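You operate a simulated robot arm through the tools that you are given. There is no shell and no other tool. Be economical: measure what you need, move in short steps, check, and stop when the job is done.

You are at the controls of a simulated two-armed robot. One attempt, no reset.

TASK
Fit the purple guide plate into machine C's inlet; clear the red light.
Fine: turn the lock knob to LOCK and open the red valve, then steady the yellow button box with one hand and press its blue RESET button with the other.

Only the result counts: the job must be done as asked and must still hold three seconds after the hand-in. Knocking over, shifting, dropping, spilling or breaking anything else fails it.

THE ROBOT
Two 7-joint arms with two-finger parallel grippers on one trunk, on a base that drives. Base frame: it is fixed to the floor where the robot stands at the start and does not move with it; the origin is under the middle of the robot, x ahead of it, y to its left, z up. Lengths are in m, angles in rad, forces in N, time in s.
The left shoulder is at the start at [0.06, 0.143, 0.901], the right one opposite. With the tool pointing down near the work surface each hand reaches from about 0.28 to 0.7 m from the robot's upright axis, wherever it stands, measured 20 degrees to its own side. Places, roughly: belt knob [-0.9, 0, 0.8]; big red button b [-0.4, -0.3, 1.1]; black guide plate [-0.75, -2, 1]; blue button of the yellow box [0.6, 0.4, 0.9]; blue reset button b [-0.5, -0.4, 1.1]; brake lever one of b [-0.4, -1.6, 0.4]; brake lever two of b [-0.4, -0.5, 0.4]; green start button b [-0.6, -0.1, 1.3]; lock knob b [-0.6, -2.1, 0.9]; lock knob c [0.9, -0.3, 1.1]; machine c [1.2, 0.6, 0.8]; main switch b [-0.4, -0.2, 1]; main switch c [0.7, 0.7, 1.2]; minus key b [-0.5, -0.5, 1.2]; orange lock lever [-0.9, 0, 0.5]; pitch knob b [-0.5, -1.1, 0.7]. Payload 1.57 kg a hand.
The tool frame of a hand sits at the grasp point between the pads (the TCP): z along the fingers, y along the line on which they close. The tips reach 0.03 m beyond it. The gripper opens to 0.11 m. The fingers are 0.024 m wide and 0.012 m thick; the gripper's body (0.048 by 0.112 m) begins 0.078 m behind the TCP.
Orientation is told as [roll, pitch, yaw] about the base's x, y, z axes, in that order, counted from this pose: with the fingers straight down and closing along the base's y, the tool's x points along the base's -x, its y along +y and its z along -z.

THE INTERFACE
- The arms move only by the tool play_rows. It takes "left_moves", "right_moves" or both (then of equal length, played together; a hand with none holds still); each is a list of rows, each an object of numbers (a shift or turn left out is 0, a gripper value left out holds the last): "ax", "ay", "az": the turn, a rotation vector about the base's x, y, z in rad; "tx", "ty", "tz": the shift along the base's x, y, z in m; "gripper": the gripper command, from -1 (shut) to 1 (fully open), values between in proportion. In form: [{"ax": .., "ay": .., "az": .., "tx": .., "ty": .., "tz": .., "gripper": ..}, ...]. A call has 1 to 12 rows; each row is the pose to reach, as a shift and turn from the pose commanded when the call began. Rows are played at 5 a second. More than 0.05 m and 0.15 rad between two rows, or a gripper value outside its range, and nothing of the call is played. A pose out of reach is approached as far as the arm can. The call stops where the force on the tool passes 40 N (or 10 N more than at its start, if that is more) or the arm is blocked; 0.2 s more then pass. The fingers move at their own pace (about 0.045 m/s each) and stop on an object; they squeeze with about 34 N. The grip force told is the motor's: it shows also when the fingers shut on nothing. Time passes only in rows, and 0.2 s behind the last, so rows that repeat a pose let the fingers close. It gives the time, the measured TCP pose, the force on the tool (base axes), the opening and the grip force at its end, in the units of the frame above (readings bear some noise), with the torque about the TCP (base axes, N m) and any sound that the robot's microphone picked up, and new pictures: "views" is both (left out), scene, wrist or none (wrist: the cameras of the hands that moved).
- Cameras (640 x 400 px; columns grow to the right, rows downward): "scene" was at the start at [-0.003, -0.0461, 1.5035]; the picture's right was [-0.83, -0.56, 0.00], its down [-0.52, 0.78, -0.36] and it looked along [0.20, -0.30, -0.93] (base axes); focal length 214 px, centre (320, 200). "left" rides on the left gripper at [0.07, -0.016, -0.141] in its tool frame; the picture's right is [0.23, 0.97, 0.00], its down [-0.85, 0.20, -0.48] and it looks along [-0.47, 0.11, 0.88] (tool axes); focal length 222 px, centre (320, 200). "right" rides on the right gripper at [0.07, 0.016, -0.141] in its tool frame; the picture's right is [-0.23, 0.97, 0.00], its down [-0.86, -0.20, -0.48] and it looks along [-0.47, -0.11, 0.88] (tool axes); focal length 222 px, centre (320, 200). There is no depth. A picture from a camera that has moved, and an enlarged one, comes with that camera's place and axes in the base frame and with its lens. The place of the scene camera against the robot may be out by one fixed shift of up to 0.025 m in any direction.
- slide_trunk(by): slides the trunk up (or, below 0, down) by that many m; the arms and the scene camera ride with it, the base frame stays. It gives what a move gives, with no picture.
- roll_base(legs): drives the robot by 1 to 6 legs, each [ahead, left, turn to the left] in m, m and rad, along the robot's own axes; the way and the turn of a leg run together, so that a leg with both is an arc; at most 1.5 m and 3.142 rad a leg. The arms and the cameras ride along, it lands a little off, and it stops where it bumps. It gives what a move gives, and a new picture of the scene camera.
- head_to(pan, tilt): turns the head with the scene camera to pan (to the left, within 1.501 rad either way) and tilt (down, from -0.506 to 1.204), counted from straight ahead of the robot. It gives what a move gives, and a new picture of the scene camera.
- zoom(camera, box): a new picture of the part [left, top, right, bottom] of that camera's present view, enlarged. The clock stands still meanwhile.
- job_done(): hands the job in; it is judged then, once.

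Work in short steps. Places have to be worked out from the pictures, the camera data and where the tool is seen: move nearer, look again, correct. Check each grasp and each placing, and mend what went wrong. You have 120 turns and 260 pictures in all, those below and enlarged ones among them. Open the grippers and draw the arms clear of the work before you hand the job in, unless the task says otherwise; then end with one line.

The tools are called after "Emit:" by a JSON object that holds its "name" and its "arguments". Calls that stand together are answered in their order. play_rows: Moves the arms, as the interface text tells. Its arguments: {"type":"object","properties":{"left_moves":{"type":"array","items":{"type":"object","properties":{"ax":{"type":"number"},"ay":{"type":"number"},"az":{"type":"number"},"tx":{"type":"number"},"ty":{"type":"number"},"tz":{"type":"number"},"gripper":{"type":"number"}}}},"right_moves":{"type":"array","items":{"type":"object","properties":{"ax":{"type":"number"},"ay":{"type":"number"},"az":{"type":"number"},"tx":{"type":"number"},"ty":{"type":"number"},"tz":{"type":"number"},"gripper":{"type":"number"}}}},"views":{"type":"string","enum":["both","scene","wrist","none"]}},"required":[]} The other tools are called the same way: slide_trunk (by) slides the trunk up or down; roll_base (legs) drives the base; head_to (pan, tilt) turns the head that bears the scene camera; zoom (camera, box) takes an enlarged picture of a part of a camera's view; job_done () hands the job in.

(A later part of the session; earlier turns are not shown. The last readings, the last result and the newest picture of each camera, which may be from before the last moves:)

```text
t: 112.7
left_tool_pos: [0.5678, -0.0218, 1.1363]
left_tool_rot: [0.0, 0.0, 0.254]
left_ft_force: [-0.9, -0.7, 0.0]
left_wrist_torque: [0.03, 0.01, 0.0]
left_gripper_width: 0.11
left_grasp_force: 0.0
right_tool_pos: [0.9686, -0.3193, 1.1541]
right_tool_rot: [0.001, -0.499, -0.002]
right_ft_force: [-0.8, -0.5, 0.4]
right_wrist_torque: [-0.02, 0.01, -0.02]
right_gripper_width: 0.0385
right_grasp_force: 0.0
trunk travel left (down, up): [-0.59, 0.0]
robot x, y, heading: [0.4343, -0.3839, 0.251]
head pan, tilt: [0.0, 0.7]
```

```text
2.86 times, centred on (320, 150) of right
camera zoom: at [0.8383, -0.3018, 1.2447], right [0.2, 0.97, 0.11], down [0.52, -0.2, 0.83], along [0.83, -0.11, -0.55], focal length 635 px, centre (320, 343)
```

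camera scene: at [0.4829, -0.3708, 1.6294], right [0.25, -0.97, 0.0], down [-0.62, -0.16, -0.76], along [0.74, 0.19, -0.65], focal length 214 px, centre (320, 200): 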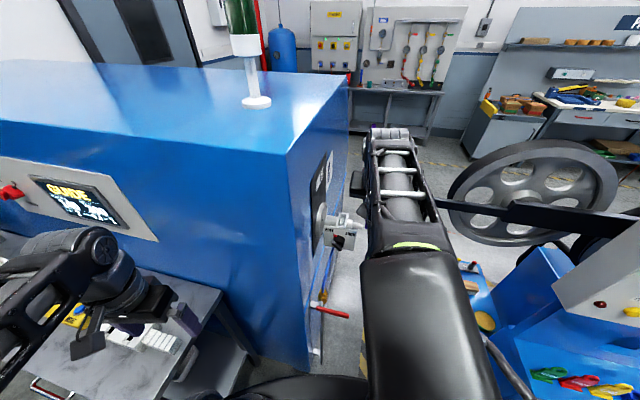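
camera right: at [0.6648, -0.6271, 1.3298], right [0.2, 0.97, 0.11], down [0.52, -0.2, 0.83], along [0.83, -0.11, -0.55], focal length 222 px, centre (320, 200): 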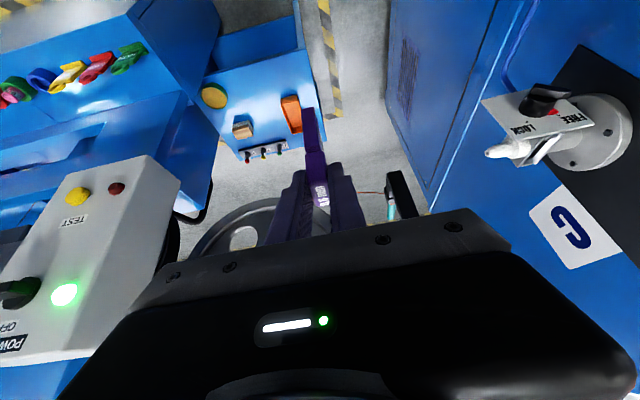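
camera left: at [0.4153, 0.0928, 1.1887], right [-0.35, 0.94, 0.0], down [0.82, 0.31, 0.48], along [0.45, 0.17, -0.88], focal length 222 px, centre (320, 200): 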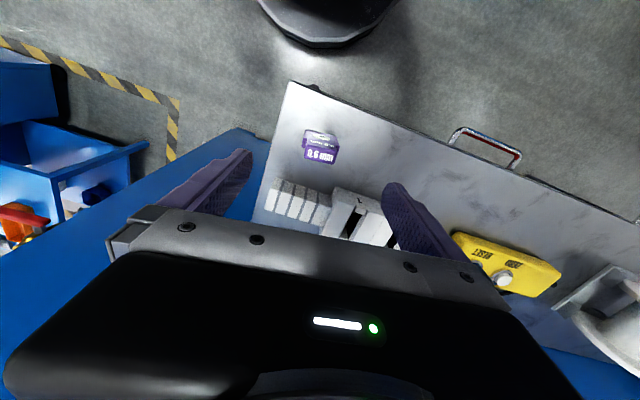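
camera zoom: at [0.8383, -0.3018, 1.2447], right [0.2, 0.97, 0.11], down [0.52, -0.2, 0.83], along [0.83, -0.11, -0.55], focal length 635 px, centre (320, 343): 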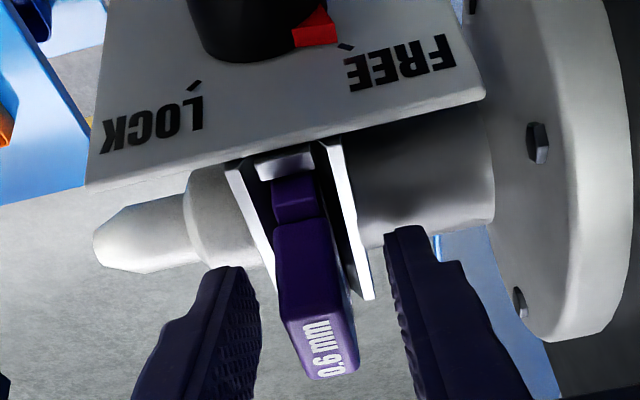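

Released; I retreat up along the tool axis and inspect.

Emit:
{"name": "play_rows", "arguments": {"right_moves": [{"tx": -0.01, "tz": 0.02}, {"tx": -0.03, "tz": 0.05}, {"tx": -0.055, "tz": 0.08}, {"tx": -0.09, "tz": 0.08}], "views": "none"}}

Emit:
{"name": "zoom", "arguments": {"camera": "right", "box": [230, 80, 390, 220]}}

Emit:
{"name": "zoom", "arguments": {"camera": "scene", "box": [280, 140, 400, 270]}}

```text
t: 113.7
left_tool_pos: [0.5676, -0.0213, 1.1365]
left_tool_rot: [0.001, -0.001, 0.253]
left_ft_force: [-0.7, -0.9, 0.4]
left_wrist_torque: [0.04, -0.04, 0.01]
left_gripper_width: 0.1098
left_grasp_force: 0.1
right_tool_pos: [0.8769, -0.3205, 1.2342]
right_tool_rot: [0.0, -0.502, -0.004]
right_ft_force: [-0.3, 0.3, -0.3]
right_wrist_torque: [0.02, -0.02, 0.0]
right_gripper_width: 0.0385
right_grasp_force: 0.0
trunk travel left (down, up): [-0.59, 0.0]
robot x, y, heading: [0.4299, -0.3832, 0.25]
head pan, tilt: [0.0, 0.7]
```

```text
2.86 times, centred on (310, 150) of right
camera zoom: at [0.7463, -0.3028, 1.3247], right [0.2, 0.97, 0.11], down [0.52, -0.2, 0.83], along [0.83, -0.11, -0.55], focal length 635 px, centre (349, 343)
```

zoom: 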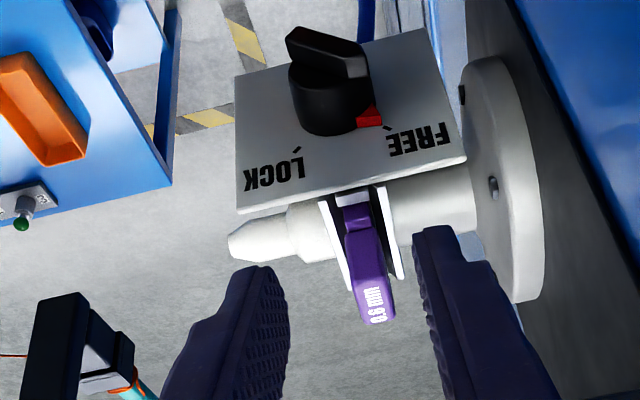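

```text
3.08 times, centred on (340, 205) of scene
camera zoom: at [0.4804, -0.3716, 1.6295], right [0.25, -0.97, 0.0], down [-0.62, -0.16, -0.77], along [0.74, 0.19, -0.64], focal length 660 px, centre (258, 185)
```

zoom: 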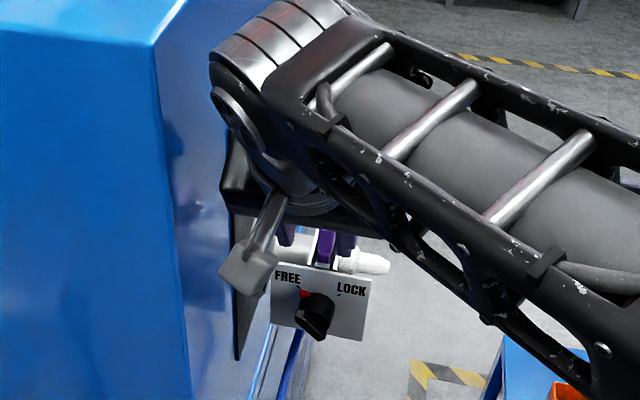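

Plate is seated. Knob bar centre triangulates to (0.907,-0.317,1.071); it must turn +90° about +x (FREE→LOCK). I back off and then set the hand horizontal.

Emit:
{"name": "roll_base", "arguments": {"legs": [[-0.19, 0, 0], [0, 0.133, -0.05]]}}

Emit:
{"name": "play_rows", "arguments": {"right_moves": [{"tz": -0.02, "ay": -0.13}, {"tz": -0.04, "ay": -0.26}, {"tz": -0.06, "ay": -0.39}, {"tz": -0.08, "ay": -0.52}, {"tz": -0.1, "ay": -0.65}, {"tz": -0.12, "ay": -0.78}, {"tz": -0.14, "ay": -0.91}, {"tz": -0.163, "ay": -1.03}, {"tz": -0.163, "ay": -1.07}], "views": "both"}}

```text
t: 116.2
left_tool_pos: [0.3675, 0.054, 1.1362]
left_tool_rot: [-0.005, 0.002, 0.206]
left_ft_force: [-0.1, 0.5, 0.0]
left_wrist_torque: [-0.05, 0.01, -0.01]
left_gripper_width: 0.1098
left_grasp_force: 0.0
right_tool_pos: [0.6618, -0.2578, 1.2318]
right_tool_rot: [-0.001, -0.5, -0.049]
right_ft_force: [0.5, 1.2, -0.2]
right_wrist_torque: [-0.05, 0.0, 0.03]
right_gripper_width: 0.0387
right_grasp_force: 0.1
trunk travel left (down, up): [-0.59, 0.0]
robot x, y, heading: [0.2137, -0.3003, 0.21]
head pan, tilt: [0.0, 0.7]
camera scene: at [0.2643, -0.2909, 1.6295], right [0.2, -0.98, 0.0], down [-0.63, -0.13, -0.77], along [0.75, 0.15, -0.64], focal length 214 px, centre (320, 200)
```

scene: 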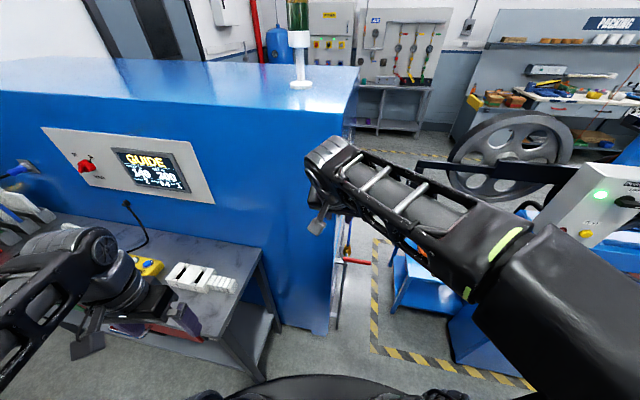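

```text
t: 117.4
left_tool_pos: [0.3682, 0.0532, 1.1362]
left_tool_rot: [0.001, -0.001, 0.208]
left_ft_force: [-0.2, 0.6, -0.3]
left_wrist_torque: [-0.02, -0.01, 0.0]
left_gripper_width: 0.11
left_grasp_force: 0.1
right_tool_pos: [0.641, -0.2287, 1.1205]
right_tool_rot: [0.33, -0.873, -0.241]
right_ft_force: [0.1, -0.3, 0.8]
right_wrist_torque: [-0.01, 0.0, -0.04]
right_gripper_width: 0.0384
right_grasp_force: 0.0
trunk travel left (down, up): [-0.59, 0.0]
robot x, y, heading: [0.2123, -0.3001, 0.206]
head pan, tilt: [0.0, 0.7]
stopped in row 5 (right hand): the arm was blocked; the commanded pose is now the measured one
camera scene: at [0.2644, -0.2924, 1.6295], right [0.2, -0.98, 0.0], down [-0.63, -0.13, -0.77], along [0.75, 0.15, -0.64], focal length 214 px, centre (320, 200)
camera right: at [0.4862, -0.2215, 1.1561], right [0.13, 0.92, 0.38], down [0.16, -0.39, 0.9], along [0.98, -0.05, -0.2], focal length 222 px, centre (320, 200)
```

scene: 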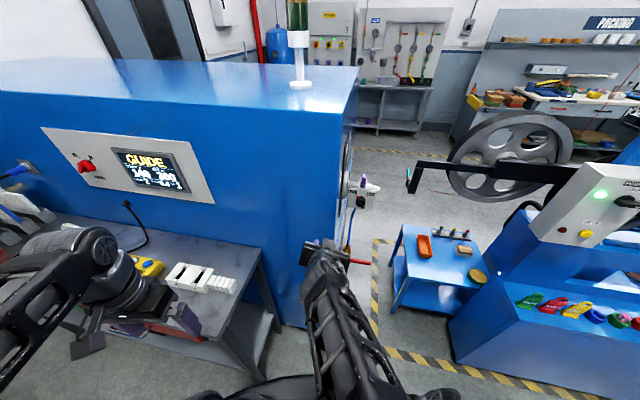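
right: 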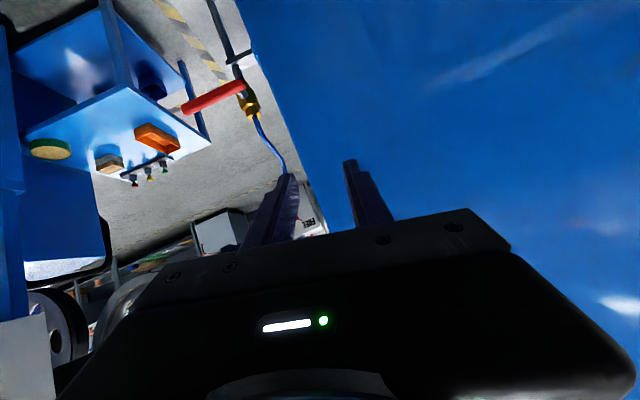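

The arm is in an awkward branch again. I back the base off and return the hand to a plain downward pose to reset the arm's configuration.

Emit:
{"name": "roll_base", "arguments": {"legs": [[-0.15, 0, 0]]}}

Emit:
{"name": "play_rows", "arguments": {"right_moves": [{"ax": -0.029, "ay": 0.128, "az": 0.011, "ty": -0.025, "tz": -0.01}, {"ax": -0.058, "ay": 0.256, "az": 0.023, "ty": -0.05, "tz": -0.02}, {"ax": -0.087, "ay": 0.384, "az": 0.034, "ty": -0.075, "tz": -0.03}, {"ax": -0.116, "ay": 0.511, "az": 0.045, "ty": -0.1, "tz": -0.04}, {"ax": -0.145, "ay": 0.639, "az": 0.057, "ty": -0.125, "tz": -0.05}, {"ax": -0.174, "ay": 0.767, "az": 0.068, "ty": -0.15, "tz": -0.06}, {"ax": -0.2025, "ay": 0.895, "az": 0.08, "ty": -0.18, "tz": -0.07}], "views": "scene"}}

```text
t: 118.7
left_tool_pos: [0.2212, 0.0233, 1.1377]
left_tool_rot: [-0.002, 0.0, 0.206]
left_ft_force: [-1.2, -0.1, 0.1]
left_wrist_torque: [0.02, -0.04, 0.02]
left_gripper_width: 0.11
left_grasp_force: 0.2
right_tool_pos: [0.4947, -0.259, 1.1197]
right_tool_rot: [0.332, -0.873, -0.245]
right_ft_force: [-0.1, 0.3, -0.7]
right_wrist_torque: [0.0, 0.0, -0.03]
right_gripper_width: 0.0386
right_grasp_force: 0.1
trunk travel left (down, up): [-0.59, 0.0]
robot x, y, heading: [0.0727, -0.336, 0.206]
head pan, tilt: [0.0, 0.7]
camera scene: at [0.1174, -0.3233, 1.6295], right [0.2, -0.98, 0.0], down [-0.63, -0.13, -0.77], along [0.75, 0.15, -0.64], focal length 214 px, centre (320, 200)
```

scene: 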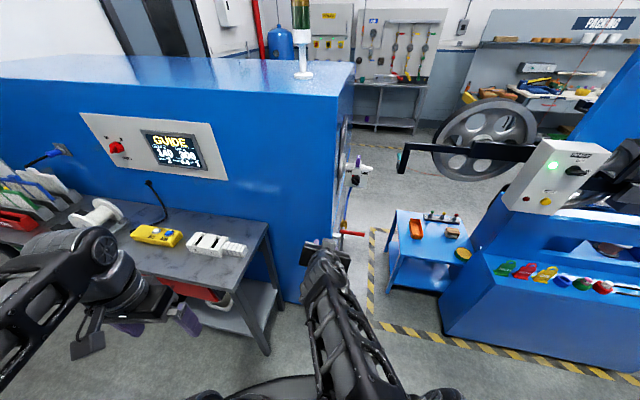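

```text
t: 120.3
left_tool_pos: [0.2243, 0.0213, 1.1369]
left_tool_rot: [0.003, 0.003, 0.207]
left_ft_force: [0.0, -0.3, -1.0]
left_wrist_torque: [0.04, 0.01, 0.0]
left_gripper_width: 0.11
left_grasp_force: 0.0
right_tool_pos: [0.498, -0.4406, 1.0491]
right_tool_rot: [0.001, 0.004, -0.003]
right_ft_force: [-0.2, -0.6, 0.1]
right_wrist_torque: [0.0, 0.03, 0.02]
right_gripper_width: 0.0383
right_grasp_force: 0.1
trunk travel left (down, up): [-0.59, 0.0]
robot x, y, heading: [0.066, -0.3325, 0.2]
head pan, tilt: [0.0, 0.7]
camera scene: at [0.1205, -0.3237, 1.6294], right [0.2, -0.98, 0.0], down [-0.63, -0.13, -0.76], along [0.75, 0.15, -0.64], focal length 214 px, centre (320, 200)
```

scene: 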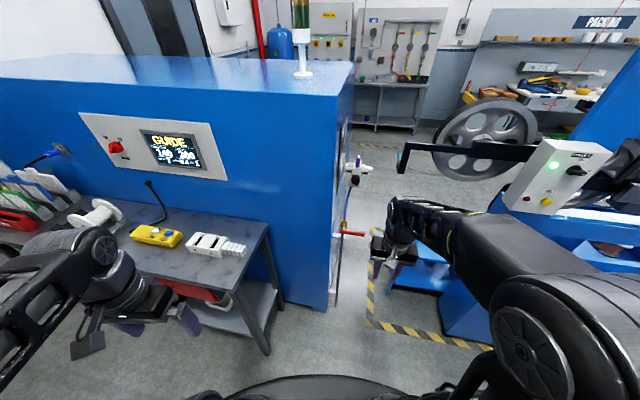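

Configuration reset. Now I pitch the hand to horizontal while extending it.

Emit:
{"name": "play_rows", "arguments": {"right_moves": [{"ay": -0.131, "tx": 0.015}, {"ay": -0.262, "tx": 0.03}, {"ay": -0.393, "tx": 0.045}, {"ay": -0.524, "tx": 0.06}, {"ay": -0.655, "tx": 0.075}, {"ay": -0.786, "tx": 0.09}, {"ay": -0.917, "tx": 0.105}, {"ay": -1.048, "tx": 0.12}, {"ay": -1.179, "tx": 0.135}, {"ay": -1.31, "tx": 0.15}, {"ay": -1.441, "tx": 0.165}, {"ay": -1.571, "tx": 0.18}], "views": "both"}}

```text
t: 122.9
left_tool_pos: [0.2242, 0.0221, 1.1366]
left_tool_rot: [0.0, 0.001, 0.207]
left_ft_force: [0.1, 0.0, 0.5]
left_wrist_torque: [-0.01, -0.01, 0.0]
left_gripper_width: 0.1102
left_grasp_force: 0.0
right_tool_pos: [0.6763, -0.4413, 1.0488]
right_tool_rot: [1.434, -1.567, -1.435]
right_ft_force: [-0.2, 0.0, -0.9]
right_wrist_torque: [-0.03, -0.02, -0.04]
right_gripper_width: 0.0385
right_grasp_force: 0.1
right hand out of reach, approached as far as the arm can: row 8, 9
trunk travel left (down, up): [-0.59, 0.0]
robot x, y, heading: [0.068, -0.3354, 0.2]
head pan, tilt: [0.0, 0.7]
camera scene: at [0.1204, -0.3229, 1.6295], right [0.2, -0.98, 0.0], down [-0.63, -0.13, -0.76], along [0.75, 0.15, -0.64], focal length 214 px, centre (320, 200)
camera right: at [0.5335, -0.4234, 0.9788], right [0.0, 0.97, 0.23], down [-0.48, -0.2, 0.85], along [0.88, -0.11, 0.47], focal length 222 px, centre (320, 200)
```

scene: 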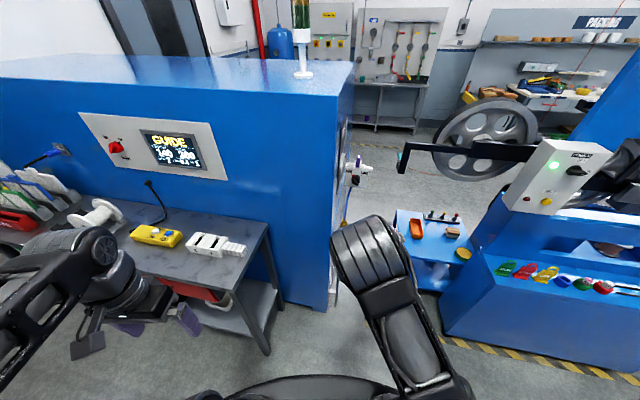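
right: 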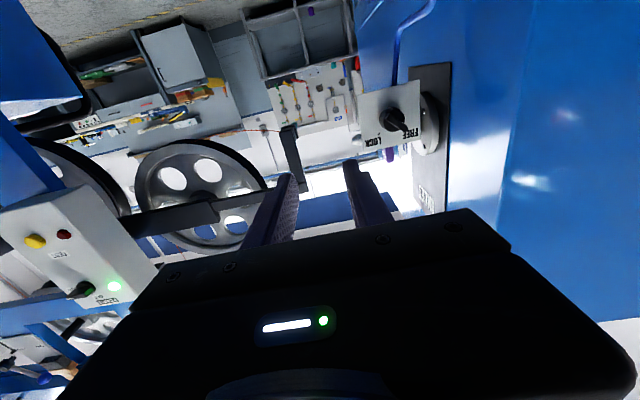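

The hand points horizontally ahead. Now roll it by -0.785 about x to match the knob bar.

Emit:
{"name": "play_rows", "arguments": {"right_moves": [{"ax": -0.131}, {"ax": -0.262}, {"ax": -0.393}, {"ax": -0.524}, {"ax": -0.655}, {"ax": -0.785}, {"ax": -0.785}], "views": "wrist"}}

Emit:
{"name": "zoom", "arguments": {"camera": "scene", "box": [310, 140, 410, 240]}}

```text
t: 124.5
left_tool_pos: [0.2241, 0.0225, 1.1376]
left_tool_rot: [0.001, 0.002, 0.207]
left_ft_force: [-0.7, -0.4, 0.4]
left_wrist_torque: [-0.02, -0.03, 0.01]
left_gripper_width: 0.11
left_grasp_force: 0.0
right_tool_pos: [0.6767, -0.4399, 1.0501]
right_tool_rot: [-1.572, -0.787, 1.572]
right_ft_force: [-0.3, 0.2, 0.4]
right_wrist_torque: [0.05, -0.03, -0.02]
right_gripper_width: 0.0385
right_grasp_force: 0.0
trunk travel left (down, up): [-0.59, 0.0]
robot x, y, heading: [0.0683, -0.3338, 0.207]
head pan, tilt: [0.0, 0.7]
camera right: at [0.5338, -0.4768, 0.9888], right [0.0, 0.85, -0.53], down [-0.48, 0.46, 0.75], along [0.88, 0.25, 0.41], focal length 222 px, centre (320, 200)
```

right: 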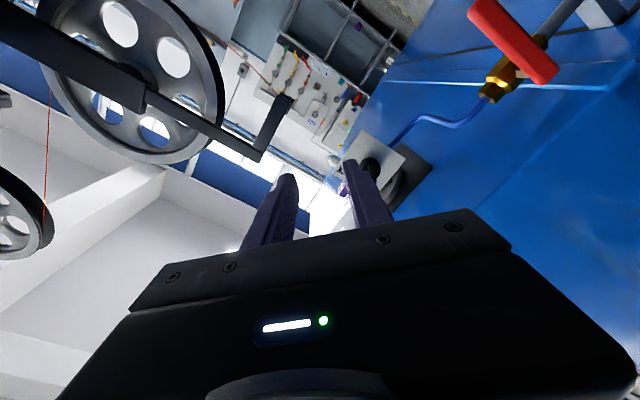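

```text
4.00 times, centred on (360, 190) of scene
camera zoom: at [0.1195, -0.323, 1.6295], right [0.2, -0.98, 0.0], down [-0.63, -0.13, -0.76], along [0.75, 0.15, -0.64], focal length 858 px, centre (160, 240)
```

zoom: 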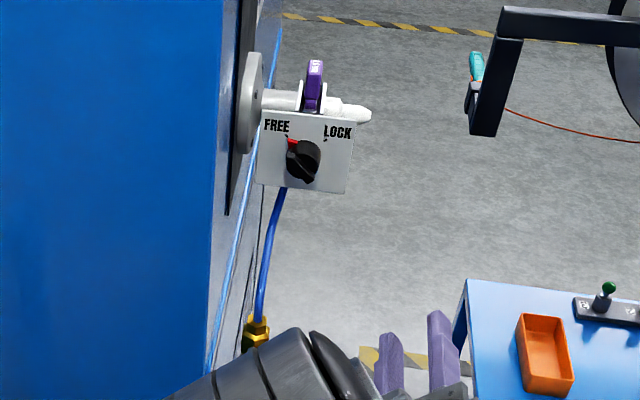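

I drive the base so that the hand comes close to the knob.

Emit:
{"name": "roll_base", "arguments": {"legs": [[0, 0.075, 0], [0.138, 0, 0]]}}

Emit:
{"name": "zoom", "arguments": {"camera": "right", "box": [240, 60, 440, 220]}}

Emit:
{"name": "zoom", "arguments": {"camera": "scene", "box": [310, 140, 430, 240]}}

```text
t: 126.5
left_tool_pos: [0.3455, 0.125, 1.1356]
left_tool_rot: [0.001, 0.001, 0.208]
left_ft_force: [-1.0, -0.5, 0.1]
left_wrist_torque: [-0.02, 0.05, 0.0]
left_gripper_width: 0.1102
left_grasp_force: 0.1
right_tool_pos: [0.7996, -0.3376, 1.0477]
right_tool_rot: [-1.569, -0.788, 1.567]
right_ft_force: [0.6, -0.1, 0.1]
right_wrist_torque: [-0.01, -0.04, -0.02]
right_gripper_width: 0.0385
right_grasp_force: 0.1
trunk travel left (down, up): [-0.59, 0.0]
robot x, y, heading: [0.1927, -0.231, 0.199]
head pan, tilt: [0.0, 0.7]
camera scene: at [0.2429, -0.22, 1.6294], right [0.2, -0.98, 0.0], down [-0.63, -0.13, -0.76], along [0.75, 0.15, -0.65], focal length 214 px, centre (320, 200)
```

scene: 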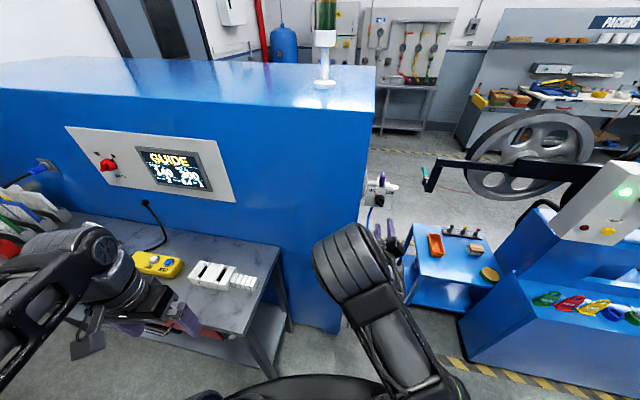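

```text
2.50 times, centred on (340, 140) of right
camera zoom: at [0.6563, -0.3741, 0.9881], right [0.0, 0.85, -0.53], down [-0.48, 0.46, 0.75], along [0.88, 0.25, 0.41], focal length 555 px, centre (270, 350)
```

zoom: 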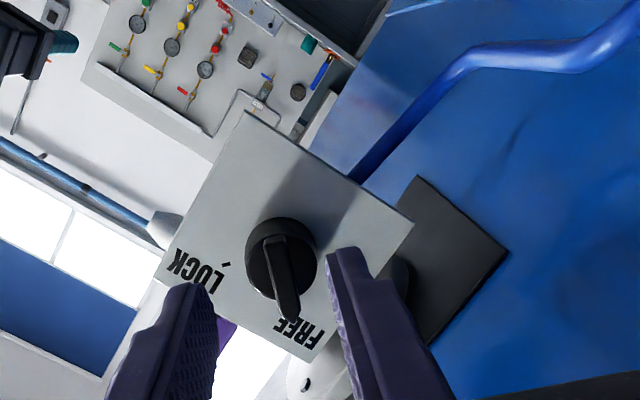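

```text
4.00 times, centred on (370, 190) of scene
camera zoom: at [0.2429, -0.22, 1.6294], right [0.2, -0.98, 0.0], down [-0.63, -0.13, -0.76], along [0.75, 0.15, -0.65], focal length 858 px, centre (120, 240)
```

zoom: 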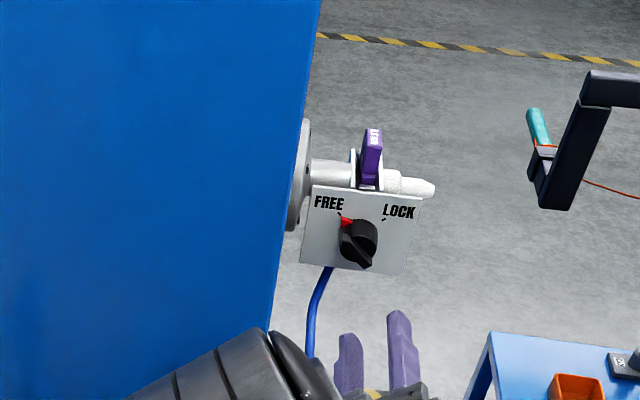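

The bar matches the hand's roll. I align the axis with the knob (y +0.019, z +0.022) and advance part way.

Emit:
{"name": "play_rows", "arguments": {"right_moves": [{"ty": 0.0095, "tz": 0.011}, {"ty": 0.019, "tz": 0.022}, {"ty": 0.019, "tz": 0.022, "tx": 0.03}, {"ty": 0.019, "tz": 0.022, "tx": 0.05}], "views": "none"}}

Emit:
{"name": "zoom", "arguments": {"camera": "right", "box": [240, 80, 400, 220]}}

Emit:
{"name": "zoom", "arguments": {"camera": "scene", "box": [330, 140, 430, 240]}}

```text
t: 127.5
left_tool_pos: [0.3458, 0.126, 1.1375]
left_tool_rot: [0.001, 0.001, 0.204]
left_ft_force: [-0.4, -0.6, 0.4]
left_wrist_torque: [-0.04, 0.04, -0.04]
left_gripper_width: 0.1098
left_grasp_force: 0.1
right_tool_pos: [0.8471, -0.318, 1.0708]
right_tool_rot: [-1.573, -0.787, 1.572]
right_ft_force: [0.6, 0.8, 0.0]
right_wrist_torque: [0.02, -0.02, -0.03]
right_gripper_width: 0.0385
right_grasp_force: 0.0
trunk travel left (down, up): [-0.59, 0.0]
robot x, y, heading: [0.189, -0.2309, 0.203]
head pan, tilt: [0.0, 0.7]
```

```text
2.86 times, centred on (320, 150) of right
camera zoom: at [0.7046, -0.3543, 1.0088], right [0.0, 0.85, -0.53], down [-0.48, 0.46, 0.75], along [0.88, 0.25, 0.41], focal length 635 px, centre (320, 343)
```

zoom: 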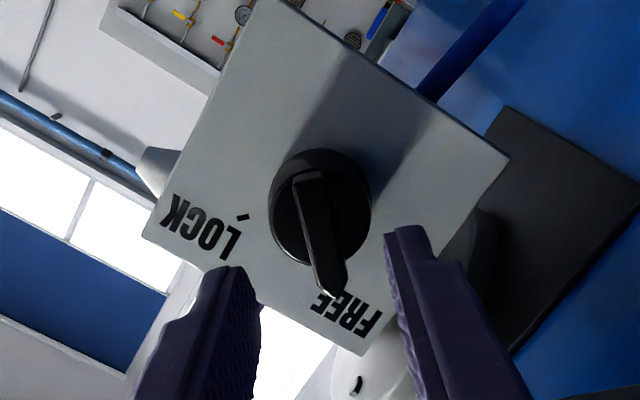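

```text
4.00 times, centred on (380, 190) of scene
camera zoom: at [0.2408, -0.2206, 1.6295], right [0.2, -0.98, 0.0], down [-0.63, -0.13, -0.77], along [0.75, 0.15, -0.64], focal length 858 px, centre (80, 240)
```

zoom: 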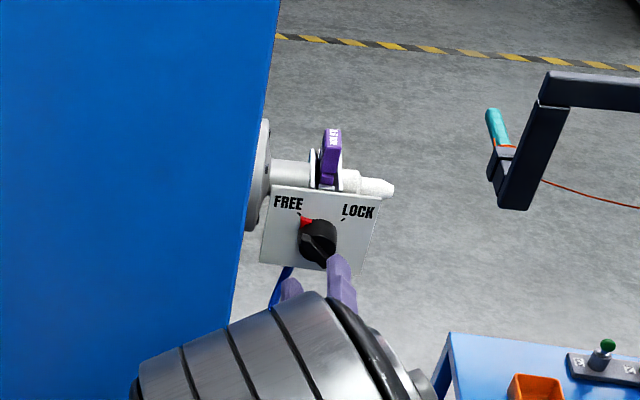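

Visually the finger midline will meet the bar. I advance slowly until the tips straddle the bar.

Emit:
{"name": "play_rows", "arguments": {"right_moves": [{"tx": 0.008, "tz": -0.001}, {"tx": 0.015, "tz": -0.002}, {"tx": 0.022, "tz": -0.002}, {"tx": 0.028, "tz": -0.002}], "views": "none"}}

Emit:
{"name": "zoom", "arguments": {"camera": "right", "box": [240, 80, 400, 220]}}

Emit:
{"name": "zoom", "arguments": {"camera": "scene", "box": [340, 160, 420, 240]}}

```text
t: 128.5
left_tool_pos: [0.345, 0.1247, 1.1367]
left_tool_rot: [0.001, 0.0, 0.206]
left_ft_force: [0.0, -0.3, -0.2]
left_wrist_torque: [-0.01, 0.01, 0.01]
left_gripper_width: 0.1099
left_grasp_force: 0.0
right_tool_pos: [0.8753, -0.3184, 1.0683]
right_tool_rot: [-1.572, -0.787, 1.568]
right_ft_force: [0.5, 0.5, -0.2]
right_wrist_torque: [-0.02, 0.01, 0.01]
right_gripper_width: 0.0385
right_grasp_force: 0.1
trunk travel left (down, up): [-0.59, 0.0]
robot x, y, heading: [0.1907, -0.2293, 0.207]
head pan, tilt: [0.0, 0.7]
```

```text
2.86 times, centred on (320, 150) of right
camera zoom: at [0.733, -0.3549, 1.0077], right [0.0, 0.85, -0.53], down [-0.48, 0.46, 0.75], along [0.88, 0.25, 0.41], focal length 635 px, centre (320, 343)
```

zoom: 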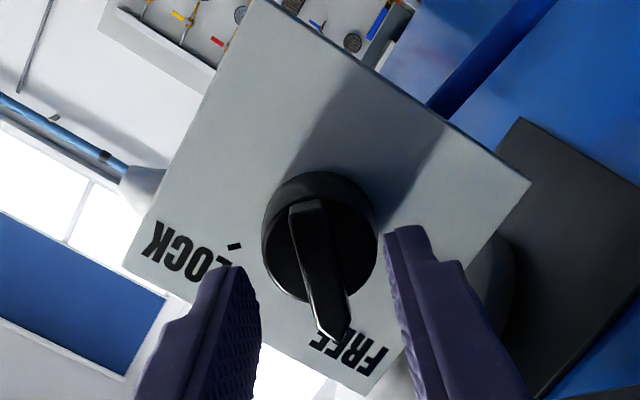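

```text
5.00 times, centred on (380, 200) of scene
camera zoom: at [0.2411, -0.2206, 1.6295], right [0.2, -0.98, 0.0], down [-0.63, -0.13, -0.76], along [0.75, 0.15, -0.64], focal length 1072 px, centre (20, 200)
```

zoom: 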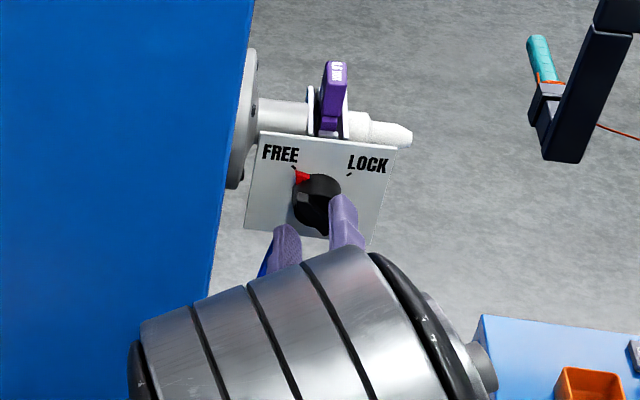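

The bar seems between the tips; I close and read the opening.

Emit:
{"name": "play_rows", "arguments": {"right_moves": [{"gripper": -0.6}, {"gripper": -0.8}, {"gripper": -1}, {"gripper": -1}, {"gripper": -1}], "views": "none"}}

Emit:
{"name": "zoom", "arguments": {"camera": "right", "box": [240, 80, 400, 220]}}

```text
t: 129.7
left_tool_pos: [0.3451, 0.1249, 1.1379]
left_tool_rot: [0.001, 0.001, 0.207]
left_ft_force: [0.8, -0.6, -0.8]
left_wrist_torque: [-0.01, 0.0, -0.01]
left_gripper_width: 0.1099
left_grasp_force: 0.0
right_tool_pos: [0.8754, -0.3176, 1.0687]
right_tool_rot: [-1.571, -0.788, 1.569]
right_ft_force: [0.4, 1.7, -1.7]
right_wrist_torque: [0.01, 0.05, 0.09]
right_gripper_width: 0.0107
right_grasp_force: 28.6
trunk travel left (down, up): [-0.59, 0.0]
robot x, y, heading: [0.1914, -0.2356, 0.204]
head pan, tilt: [0.0, 0.7]
```

```text
2.86 times, centred on (320, 150) of right
camera zoom: at [0.7329, -0.3545, 1.0075], right [0.0, 0.85, -0.53], down [-0.48, 0.46, 0.75], along [0.88, 0.25, 0.41], focal length 635 px, centre (320, 343)
```

zoom: 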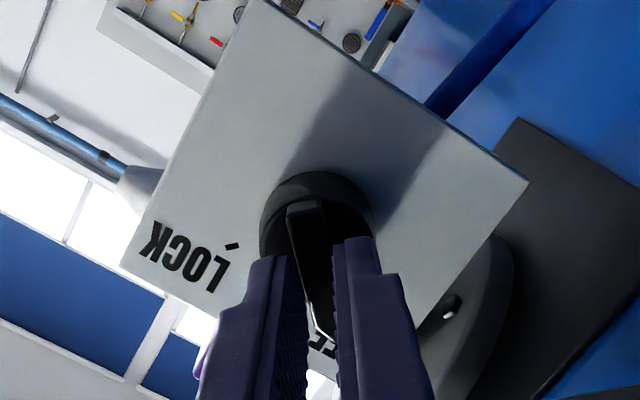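

The bar is gripped (0.0107). I rotate the first 45° about x around the estimated axis, compensating the small offset.

Emit:
{"name": "play_rows", "arguments": {"right_moves": [{"ax": 0.131, "ty": -0.0006, "tz": 0.0006}, {"ax": 0.262, "ty": -0.0013, "tz": 0.001}, {"ax": 0.393, "ty": -0.0021, "tz": 0.0014}, {"ax": 0.524, "ty": -0.0029, "tz": 0.0017}, {"ax": 0.655, "ty": -0.0038, "tz": 0.0018}, {"ax": 0.785, "ty": -0.0046, "tz": 0.0019}], "views": "none"}}

Emit:
{"name": "zoom", "arguments": {"camera": "scene", "box": [340, 160, 420, 240]}}

```text
t: 131.1
left_tool_pos: [0.3452, 0.1267, 1.1363]
left_tool_rot: [0.001, 0.001, 0.208]
left_ft_force: [-1.0, 0.5, 0.6]
left_wrist_torque: [0.03, 0.02, 0.01]
left_gripper_width: 0.11
left_grasp_force: 0.0
right_tool_pos: [0.8745, -0.3201, 1.0698]
right_tool_rot: [0.34, -1.566, -0.34]
right_ft_force: [-6.9, 11.1, -13.1]
right_wrist_torque: [0.08, 0.47, 0.41]
right_gripper_width: 0.011
right_grasp_force: 28.5
trunk travel left (down, up): [-0.59, 0.0]
robot x, y, heading: [0.191, -0.2312, 0.206]
head pan, tilt: [0.0, 0.7]
```

```text
5.00 times, centred on (380, 200) of scene
camera zoom: at [0.2415, -0.2187, 1.6293], right [0.2, -0.98, 0.0], down [-0.63, -0.13, -0.76], along [0.75, 0.15, -0.64], focal length 1072 px, centre (20, 200)
```

zoom: 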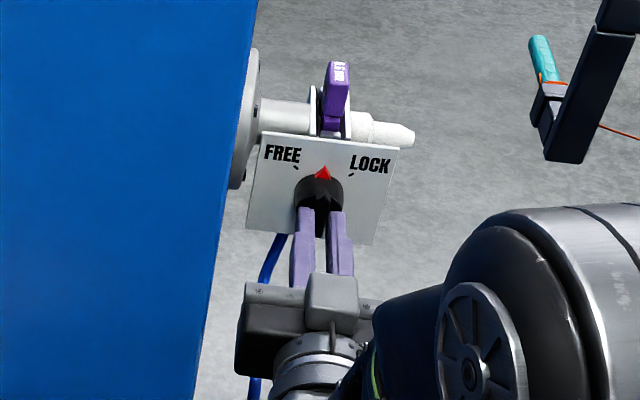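

Pointer is now straight up. I do the remaining 45° plus a bit, relieving the side force.

Emit:
{"name": "play_rows", "arguments": {"right_moves": [{"ax": 0.131, "ty": 0.001, "tz": -0.001}, {"ax": 0.262, "ty": 0.001, "tz": -0.002}, {"ax": 0.393, "ty": 0.001, "tz": -0.0025}, {"ax": 0.524, "ty": 0.0008, "tz": -0.003}, {"ax": 0.655, "ty": 0.0005, "tz": -0.0035}, {"ax": 0.785, "ty": 0.0003, "tz": -0.004}], "views": "none"}}

Emit:
{"name": "zoom", "arguments": {"camera": "scene", "box": [340, 160, 420, 240]}}

```text
t: 132.5
left_tool_pos: [0.3445, 0.1252, 1.1364]
left_tool_rot: [0.0, -0.001, 0.206]
left_ft_force: [0.5, 0.6, -1.0]
left_wrist_torque: [0.03, -0.01, 0.02]
left_gripper_width: 0.1099
left_grasp_force: 0.2
right_tool_pos: [0.8751, -0.3223, 1.0695]
right_tool_rot: [1.573, -0.782, -1.574]
right_ft_force: [-5.5, 5.4, -1.3]
right_wrist_torque: [-0.14, 0.62, 0.76]
right_gripper_width: 0.0111
right_grasp_force: 28.7
trunk travel left (down, up): [-0.59, 0.0]
robot x, y, heading: [0.1937, -0.2334, 0.201]
head pan, tilt: [0.0, 0.7]
```

```text
5.00 times, centred on (380, 200) of scene
camera zoom: at [0.2402, -0.2197, 1.6296], right [0.2, -0.98, 0.0], down [-0.63, -0.13, -0.77], along [0.75, 0.15, -0.64], focal length 1072 px, centre (20, 200)
```

zoom: 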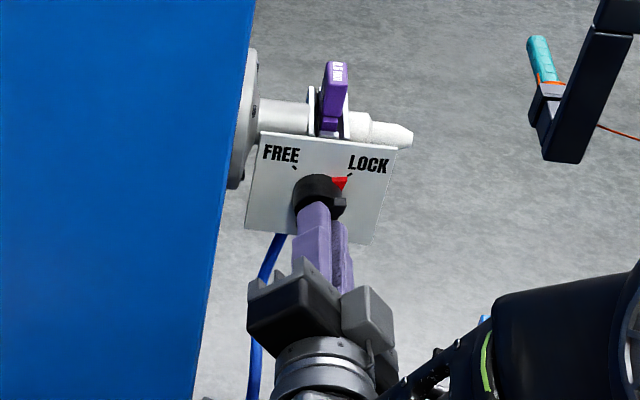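

The pointer now aims at LOCK. I open and back away, then check.

Emit:
{"name": "play_rows", "arguments": {"right_moves": [{"gripper": -0.6}, {"gripper": -0.4}, {"gripper": -0.3}, {"tx": -0.02, "gripper": -0.3}, {"tx": -0.05, "gripper": -0.3}, {"tx": -0.09, "gripper": -0.3}], "views": "none"}}

Emit:
{"name": "zoom", "arguments": {"camera": "scene", "box": [340, 160, 420, 240]}}

Emit:
{"name": "zoom", "arguments": {"camera": "right", "box": [0, 0, 640, 400]}}

```text
t: 133.9
left_tool_pos: [0.3443, 0.1278, 1.1353]
left_tool_rot: [-0.001, 0.001, 0.206]
left_ft_force: [-0.4, -1.1, 0.3]
left_wrist_torque: [-0.08, -0.03, -0.02]
left_gripper_width: 0.1102
left_grasp_force: 0.2
right_tool_pos: [0.7831, -0.3202, 1.0701]
right_tool_rot: [1.572, -0.784, -1.573]
right_ft_force: [-0.6, -0.7, 0.5]
right_wrist_torque: [-0.01, 0.01, -0.04]
right_gripper_width: 0.0383
right_grasp_force: 0.0
trunk travel left (down, up): [-0.59, 0.0]
robot x, y, heading: [0.1899, -0.2332, 0.202]
head pan, tilt: [0.0, 0.7]
```

```text
5.00 times, centred on (380, 200) of scene
camera zoom: at [0.2389, -0.2174, 1.6295], right [0.2, -0.98, 0.0], down [-0.63, -0.13, -0.77], along [0.75, 0.15, -0.64], focal length 1072 px, centre (20, 200)
```

zoom: 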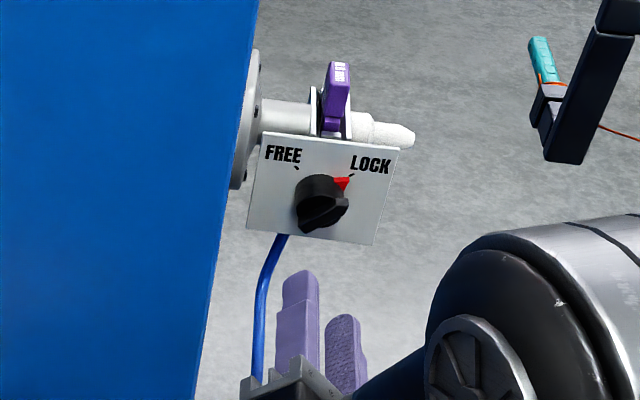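

```text
1.00 times, centred on (320, 200) of right (not enlarged: the box is as wide or as high as the picture)
camera zoom: at [0.6418, -0.2586, 1.0322], right [0.0, 0.53, 0.85], down [-0.48, -0.75, 0.46], along [0.88, -0.41, 0.25], focal length 222 px, centre (320, 200)
```

zoom: 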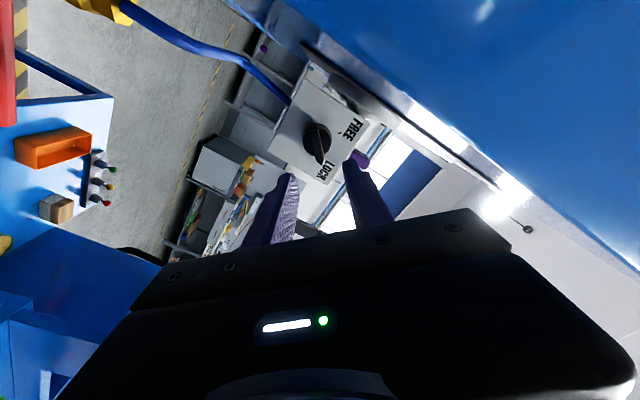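

Knob is at LOCK. Next the valve: lever runs from about (0.786,-0.287,0.893) to (0.779,-0.392,0.895) along -y. I pull back, unroll the hand and lower for a close look.

Emit:
{"name": "play_rows", "arguments": {"right_moves": [{"tx": -0.04, "ax": -0.131}, {"tx": -0.08, "ax": -0.262}, {"tx": -0.12, "ax": -0.393}, {"tx": -0.14, "ax": -0.524, "tz": -0.03}, {"tx": -0.14, "ax": -0.655, "tz": -0.07}, {"tx": -0.14, "ax": -0.785, "tz": -0.1}], "views": "wrist"}}

Emit:
{"name": "head_to", "arguments": {"pan": 0.0, "tilt": 0.9}}

```text
t: 135.3
left_tool_pos: [0.3447, 0.1258, 1.1358]
left_tool_rot: [0.0, 0.001, 0.207]
left_ft_force: [-0.4, 0.9, 0.4]
left_wrist_torque: [-0.01, -0.01, -0.02]
left_gripper_width: 0.11
left_grasp_force: 0.1
right_tool_pos: [0.6702, -0.3064, 0.9622]
right_tool_rot: [2.549, -1.51, -2.558]
right_ft_force: [-0.4, 0.3, -0.2]
right_wrist_torque: [0.02, 0.0, -0.01]
right_gripper_width: 0.0382
right_grasp_force: 0.1
right hand out of reach, approached as far as the arm can: row 1, 2, 3, 4, 5, 6
trunk travel left (down, up): [-0.59, 0.0]
robot x, y, heading: [0.1875, -0.2315, 0.199]
head pan, tilt: [0.0, 0.7]
camera right: at [0.5318, -0.285, 0.8847], right [0.0, 0.97, 0.26], down [-0.52, -0.22, 0.82], along [0.85, -0.13, 0.5], focal length 222 px, centre (320, 200)
```

right: 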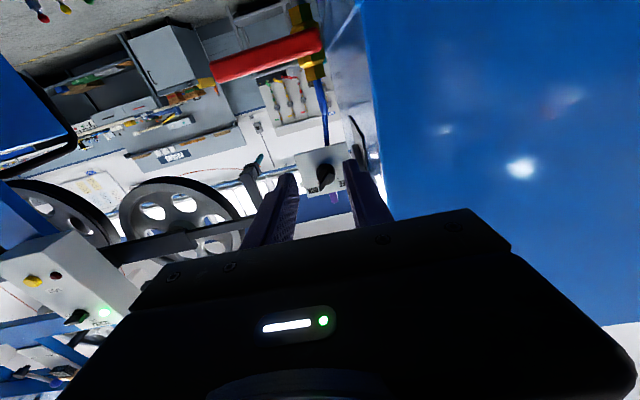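

```text
t: 136.0
left_tool_pos: [0.3441, 0.1258, 1.1366]
left_tool_rot: [0.0, 0.0, 0.206]
left_ft_force: [0.5, 0.3, -0.7]
left_wrist_torque: [-0.02, 0.05, -0.06]
left_gripper_width: 0.1102
left_grasp_force: 0.1
right_tool_pos: [0.6701, -0.3066, 0.9598]
right_tool_rot: [2.546, -1.512, -2.551]
right_ft_force: [-0.9, -1.1, 0.1]
right_wrist_torque: [0.01, -0.01, -0.02]
right_gripper_width: 0.0385
right_grasp_force: 0.1
trunk travel left (down, up): [-0.59, 0.0]
robot x, y, heading: [0.1881, -0.2333, 0.206]
head pan, tilt: [0.0, 0.901]
camera scene: at [0.2317, -0.2224, 1.6134], right [0.2, -0.98, 0.0], down [-0.77, -0.16, -0.62], along [0.61, 0.13, -0.78], focal length 214 px, centre (320, 200)
```

scene: 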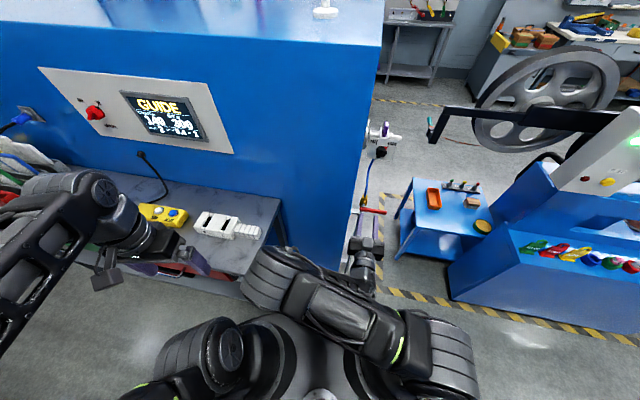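

I lower the trunk a bit and back off, to give the arm comfortable room at lever height, and look at the lever.

Emit:
{"name": "roll_base", "arguments": {"legs": [[-0.1, 0, 0]]}}

Emit:
{"name": "slide_trunk", "arguments": {"by": -0.12}}

Emit:
{"name": "zoom", "arguments": {"camera": "right", "box": [160, 0, 440, 180]}}

Emit:
{"name": "zoom", "arguments": {"camera": "scene", "box": [320, 140, 420, 230]}}

```text
t: 137.2
left_tool_pos: [0.2481, 0.1043, 1.1373]
left_tool_rot: [0.002, -0.002, 0.205]
left_ft_force: [-0.6, 0.4, 0.0]
left_wrist_torque: [0.03, -0.06, -0.03]
left_gripper_width: 0.1101
left_grasp_force: 0.1
right_tool_pos: [0.5725, -0.3267, 0.9588]
right_tool_rot: [2.604, -1.515, -2.611]
right_ft_force: [-0.2, 0.1, -0.6]
right_wrist_torque: [-0.02, -0.01, -0.04]
right_gripper_width: 0.0385
right_grasp_force: 0.1
trunk travel left (down, up): [-0.59, 0.0]
robot x, y, heading: [0.0945, -0.2502, 0.208]
head pan, tilt: [0.0, 0.901]
camera scene: at [0.1332, -0.2427, 1.6134], right [0.2, -0.98, 0.0], down [-0.77, -0.16, -0.62], along [0.61, 0.13, -0.78], focal length 214 px, centre (320, 200)
```

scene: 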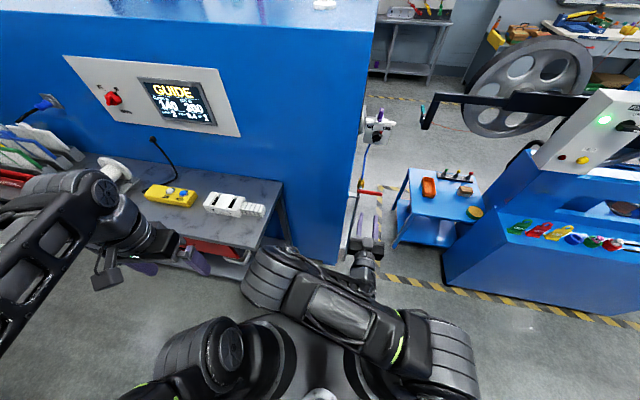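

```text
t: 138.7
left_tool_pos: [0.2474, 0.1056, 1.0177]
left_tool_rot: [0.0, -0.001, 0.206]
left_ft_force: [0.1, 0.2, -0.4]
left_wrist_torque: [-0.01, 0.02, 0.02]
left_gripper_width: 0.1102
left_grasp_force: 0.0
right_tool_pos: [0.5741, -0.3252, 0.8392]
right_tool_rot: [2.595, -1.513, -2.603]
right_ft_force: [0.2, -0.1, -0.4]
right_wrist_torque: [-0.04, 0.03, 0.02]
right_gripper_width: 0.0385
right_grasp_force: 0.0
trunk travel left (down, up): [-0.47, 0.12]
robot x, y, heading: [0.0951, -0.2517, 0.197]
head pan, tilt: [0.0, 0.901]
```

```text
2.22 times, centred on (300, 90) of right
camera zoom: at [0.4359, -0.3057, 0.7633], right [0.0, 0.97, 0.26], down [-0.52, -0.22, 0.82], along [0.85, -0.13, 0.51], focal length 494 px, centre (364, 444)
```

zoom: 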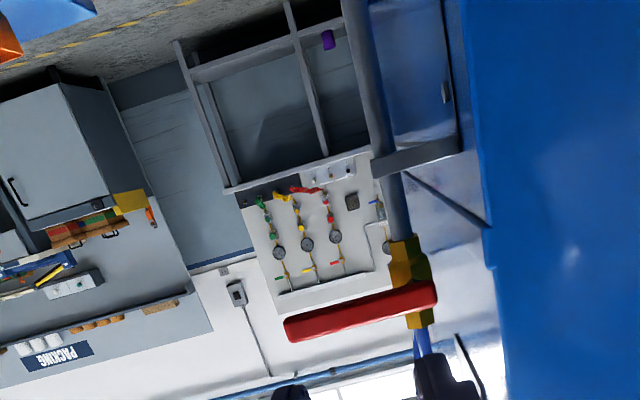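

```text
4.44 times, centred on (370, 185) of scene
camera zoom: at [0.1351, -0.2424, 1.4934], right [0.2, -0.98, 0.0], down [-0.77, -0.16, -0.62], along [0.61, 0.13, -0.78], focal length 953 px, centre (98, 267)
```

zoom: 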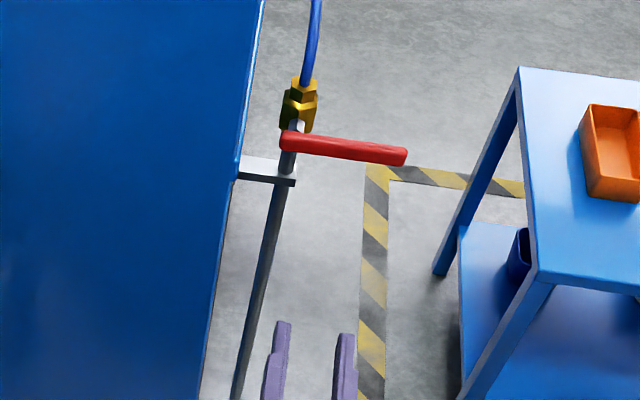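

Wrist views place the lever at x≈0.79, z≈0.865, pivot y≈-0.284, end y≈-0.385. I bring the closed fingers to a standoff above its end part.

Emit:
{"name": "play_rows", "arguments": {"right_moves": [{"tx": 0.03, "ty": -0.01, "tz": 0.025, "ay": 0.02, "gripper": -1}, {"tx": 0.06, "ty": -0.02, "tz": 0.05, "ay": 0.045, "gripper": -1}, {"tx": 0.09, "ty": -0.03, "tz": 0.07, "ay": 0.045, "gripper": -1}, {"tx": 0.12, "ty": -0.04, "tz": 0.08, "ay": 0.045, "gripper": -1}, {"tx": 0.15, "ty": -0.04, "tz": 0.08, "ay": 0.045, "gripper": -1}], "views": "wrist"}}

Emit:
{"name": "zoom", "arguments": {"camera": "scene", "box": [320, 140, 420, 230]}}

```text
t: 139.9
left_tool_pos: [0.2488, 0.1046, 1.0169]
left_tool_rot: [-0.001, 0.0, 0.207]
left_ft_force: [1.0, 0.4, -0.2]
left_wrist_torque: [0.0, 0.02, -0.01]
left_gripper_width: 0.1102
left_grasp_force: 0.0
right_tool_pos: [0.7249, -0.3673, 0.9187]
right_tool_rot: [1.652, -1.542, -1.66]
right_ft_force: [0.2, -0.4, 0.0]
right_wrist_torque: [0.01, 0.01, 0.02]
right_gripper_width: 0.0
right_grasp_force: 21.2
trunk travel left (down, up): [-0.47, 0.12]
robot x, y, heading: [0.0931, -0.2537, 0.2]
head pan, tilt: [0.0, 0.901]
camera right: at [0.5827, -0.3472, 0.8501], right [0.01, 0.97, 0.25], down [-0.48, -0.22, 0.85], along [0.88, -0.13, 0.46], focal length 222 px, centre (320, 200)
```

right: 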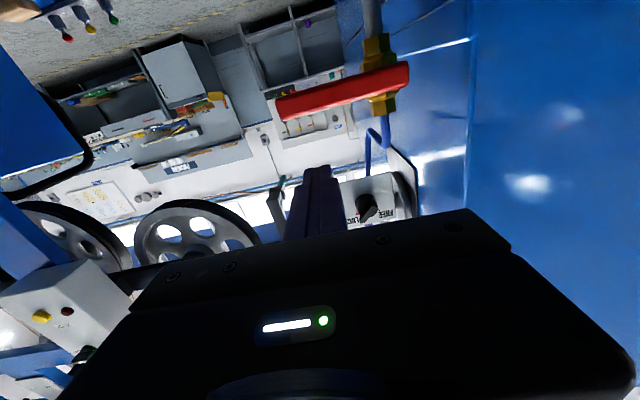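

```text
4.44 times, centred on (370, 185) of scene
camera zoom: at [0.1356, -0.2425, 1.4933], right [0.2, -0.98, 0.0], down [-0.77, -0.16, -0.62], along [0.61, 0.13, -0.78], focal length 953 px, centre (98, 267)
```

zoom: 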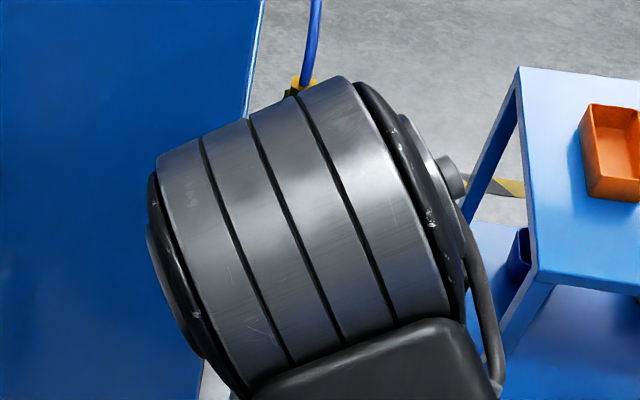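

Consistent: lever at z≈0.863. I advance over it and press down gently to test this direction.

Emit:
{"name": "play_rows", "arguments": {"right_moves": [{"tx": 0.02, "ty": 0.0}, {"tx": 0.045, "ty": 0.0}, {"tx": 0.045, "tz": -0.02}, {"tx": 0.045, "tz": -0.03}, {"tx": 0.045, "tz": -0.036}, {"tx": 0.045, "tz": -0.042}, {"tx": 0.045, "tz": -0.048}], "views": "wrist"}}

```text
t: 141.4
left_tool_pos: [0.2466, 0.1039, 1.0171]
left_tool_rot: [-0.002, -0.001, 0.206]
left_ft_force: [-1.1, -0.2, 0.4]
left_wrist_torque: [-0.02, -0.05, -0.04]
left_gripper_width: 0.1098
left_grasp_force: 0.1
right_tool_pos: [0.7714, -0.3654, 0.8846]
right_tool_rot: [2.399, -1.52, -2.407]
right_ft_force: [-3.7, -0.7, 16.2]
right_wrist_torque: [0.0, -0.22, 0.15]
right_gripper_width: 0.0
right_grasp_force: 20.9
trunk travel left (down, up): [-0.47, 0.12]
robot x, y, heading: [0.0961, -0.2532, 0.208]
head pan, tilt: [0.0, 0.901]
stopped in row 7 (right hand): the force on the tool passed its limit at 44 N (the readings are from after the stop); the commanded pose is now the measured one
camera right: at [0.6321, -0.3457, 0.8111], right [0.0, 0.97, 0.26], down [-0.51, -0.22, 0.83], along [0.86, -0.13, 0.49], focal length 222 px, centre (320, 200)
```

right: 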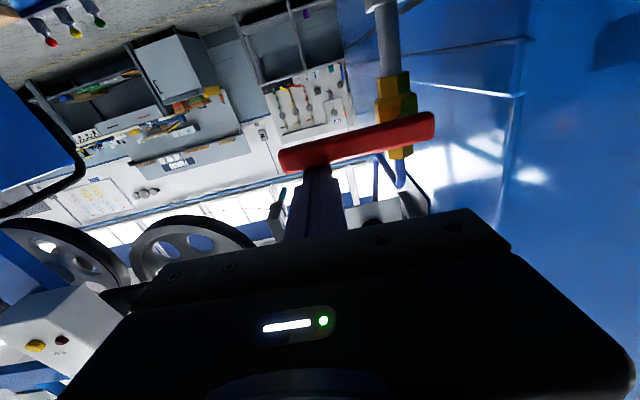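

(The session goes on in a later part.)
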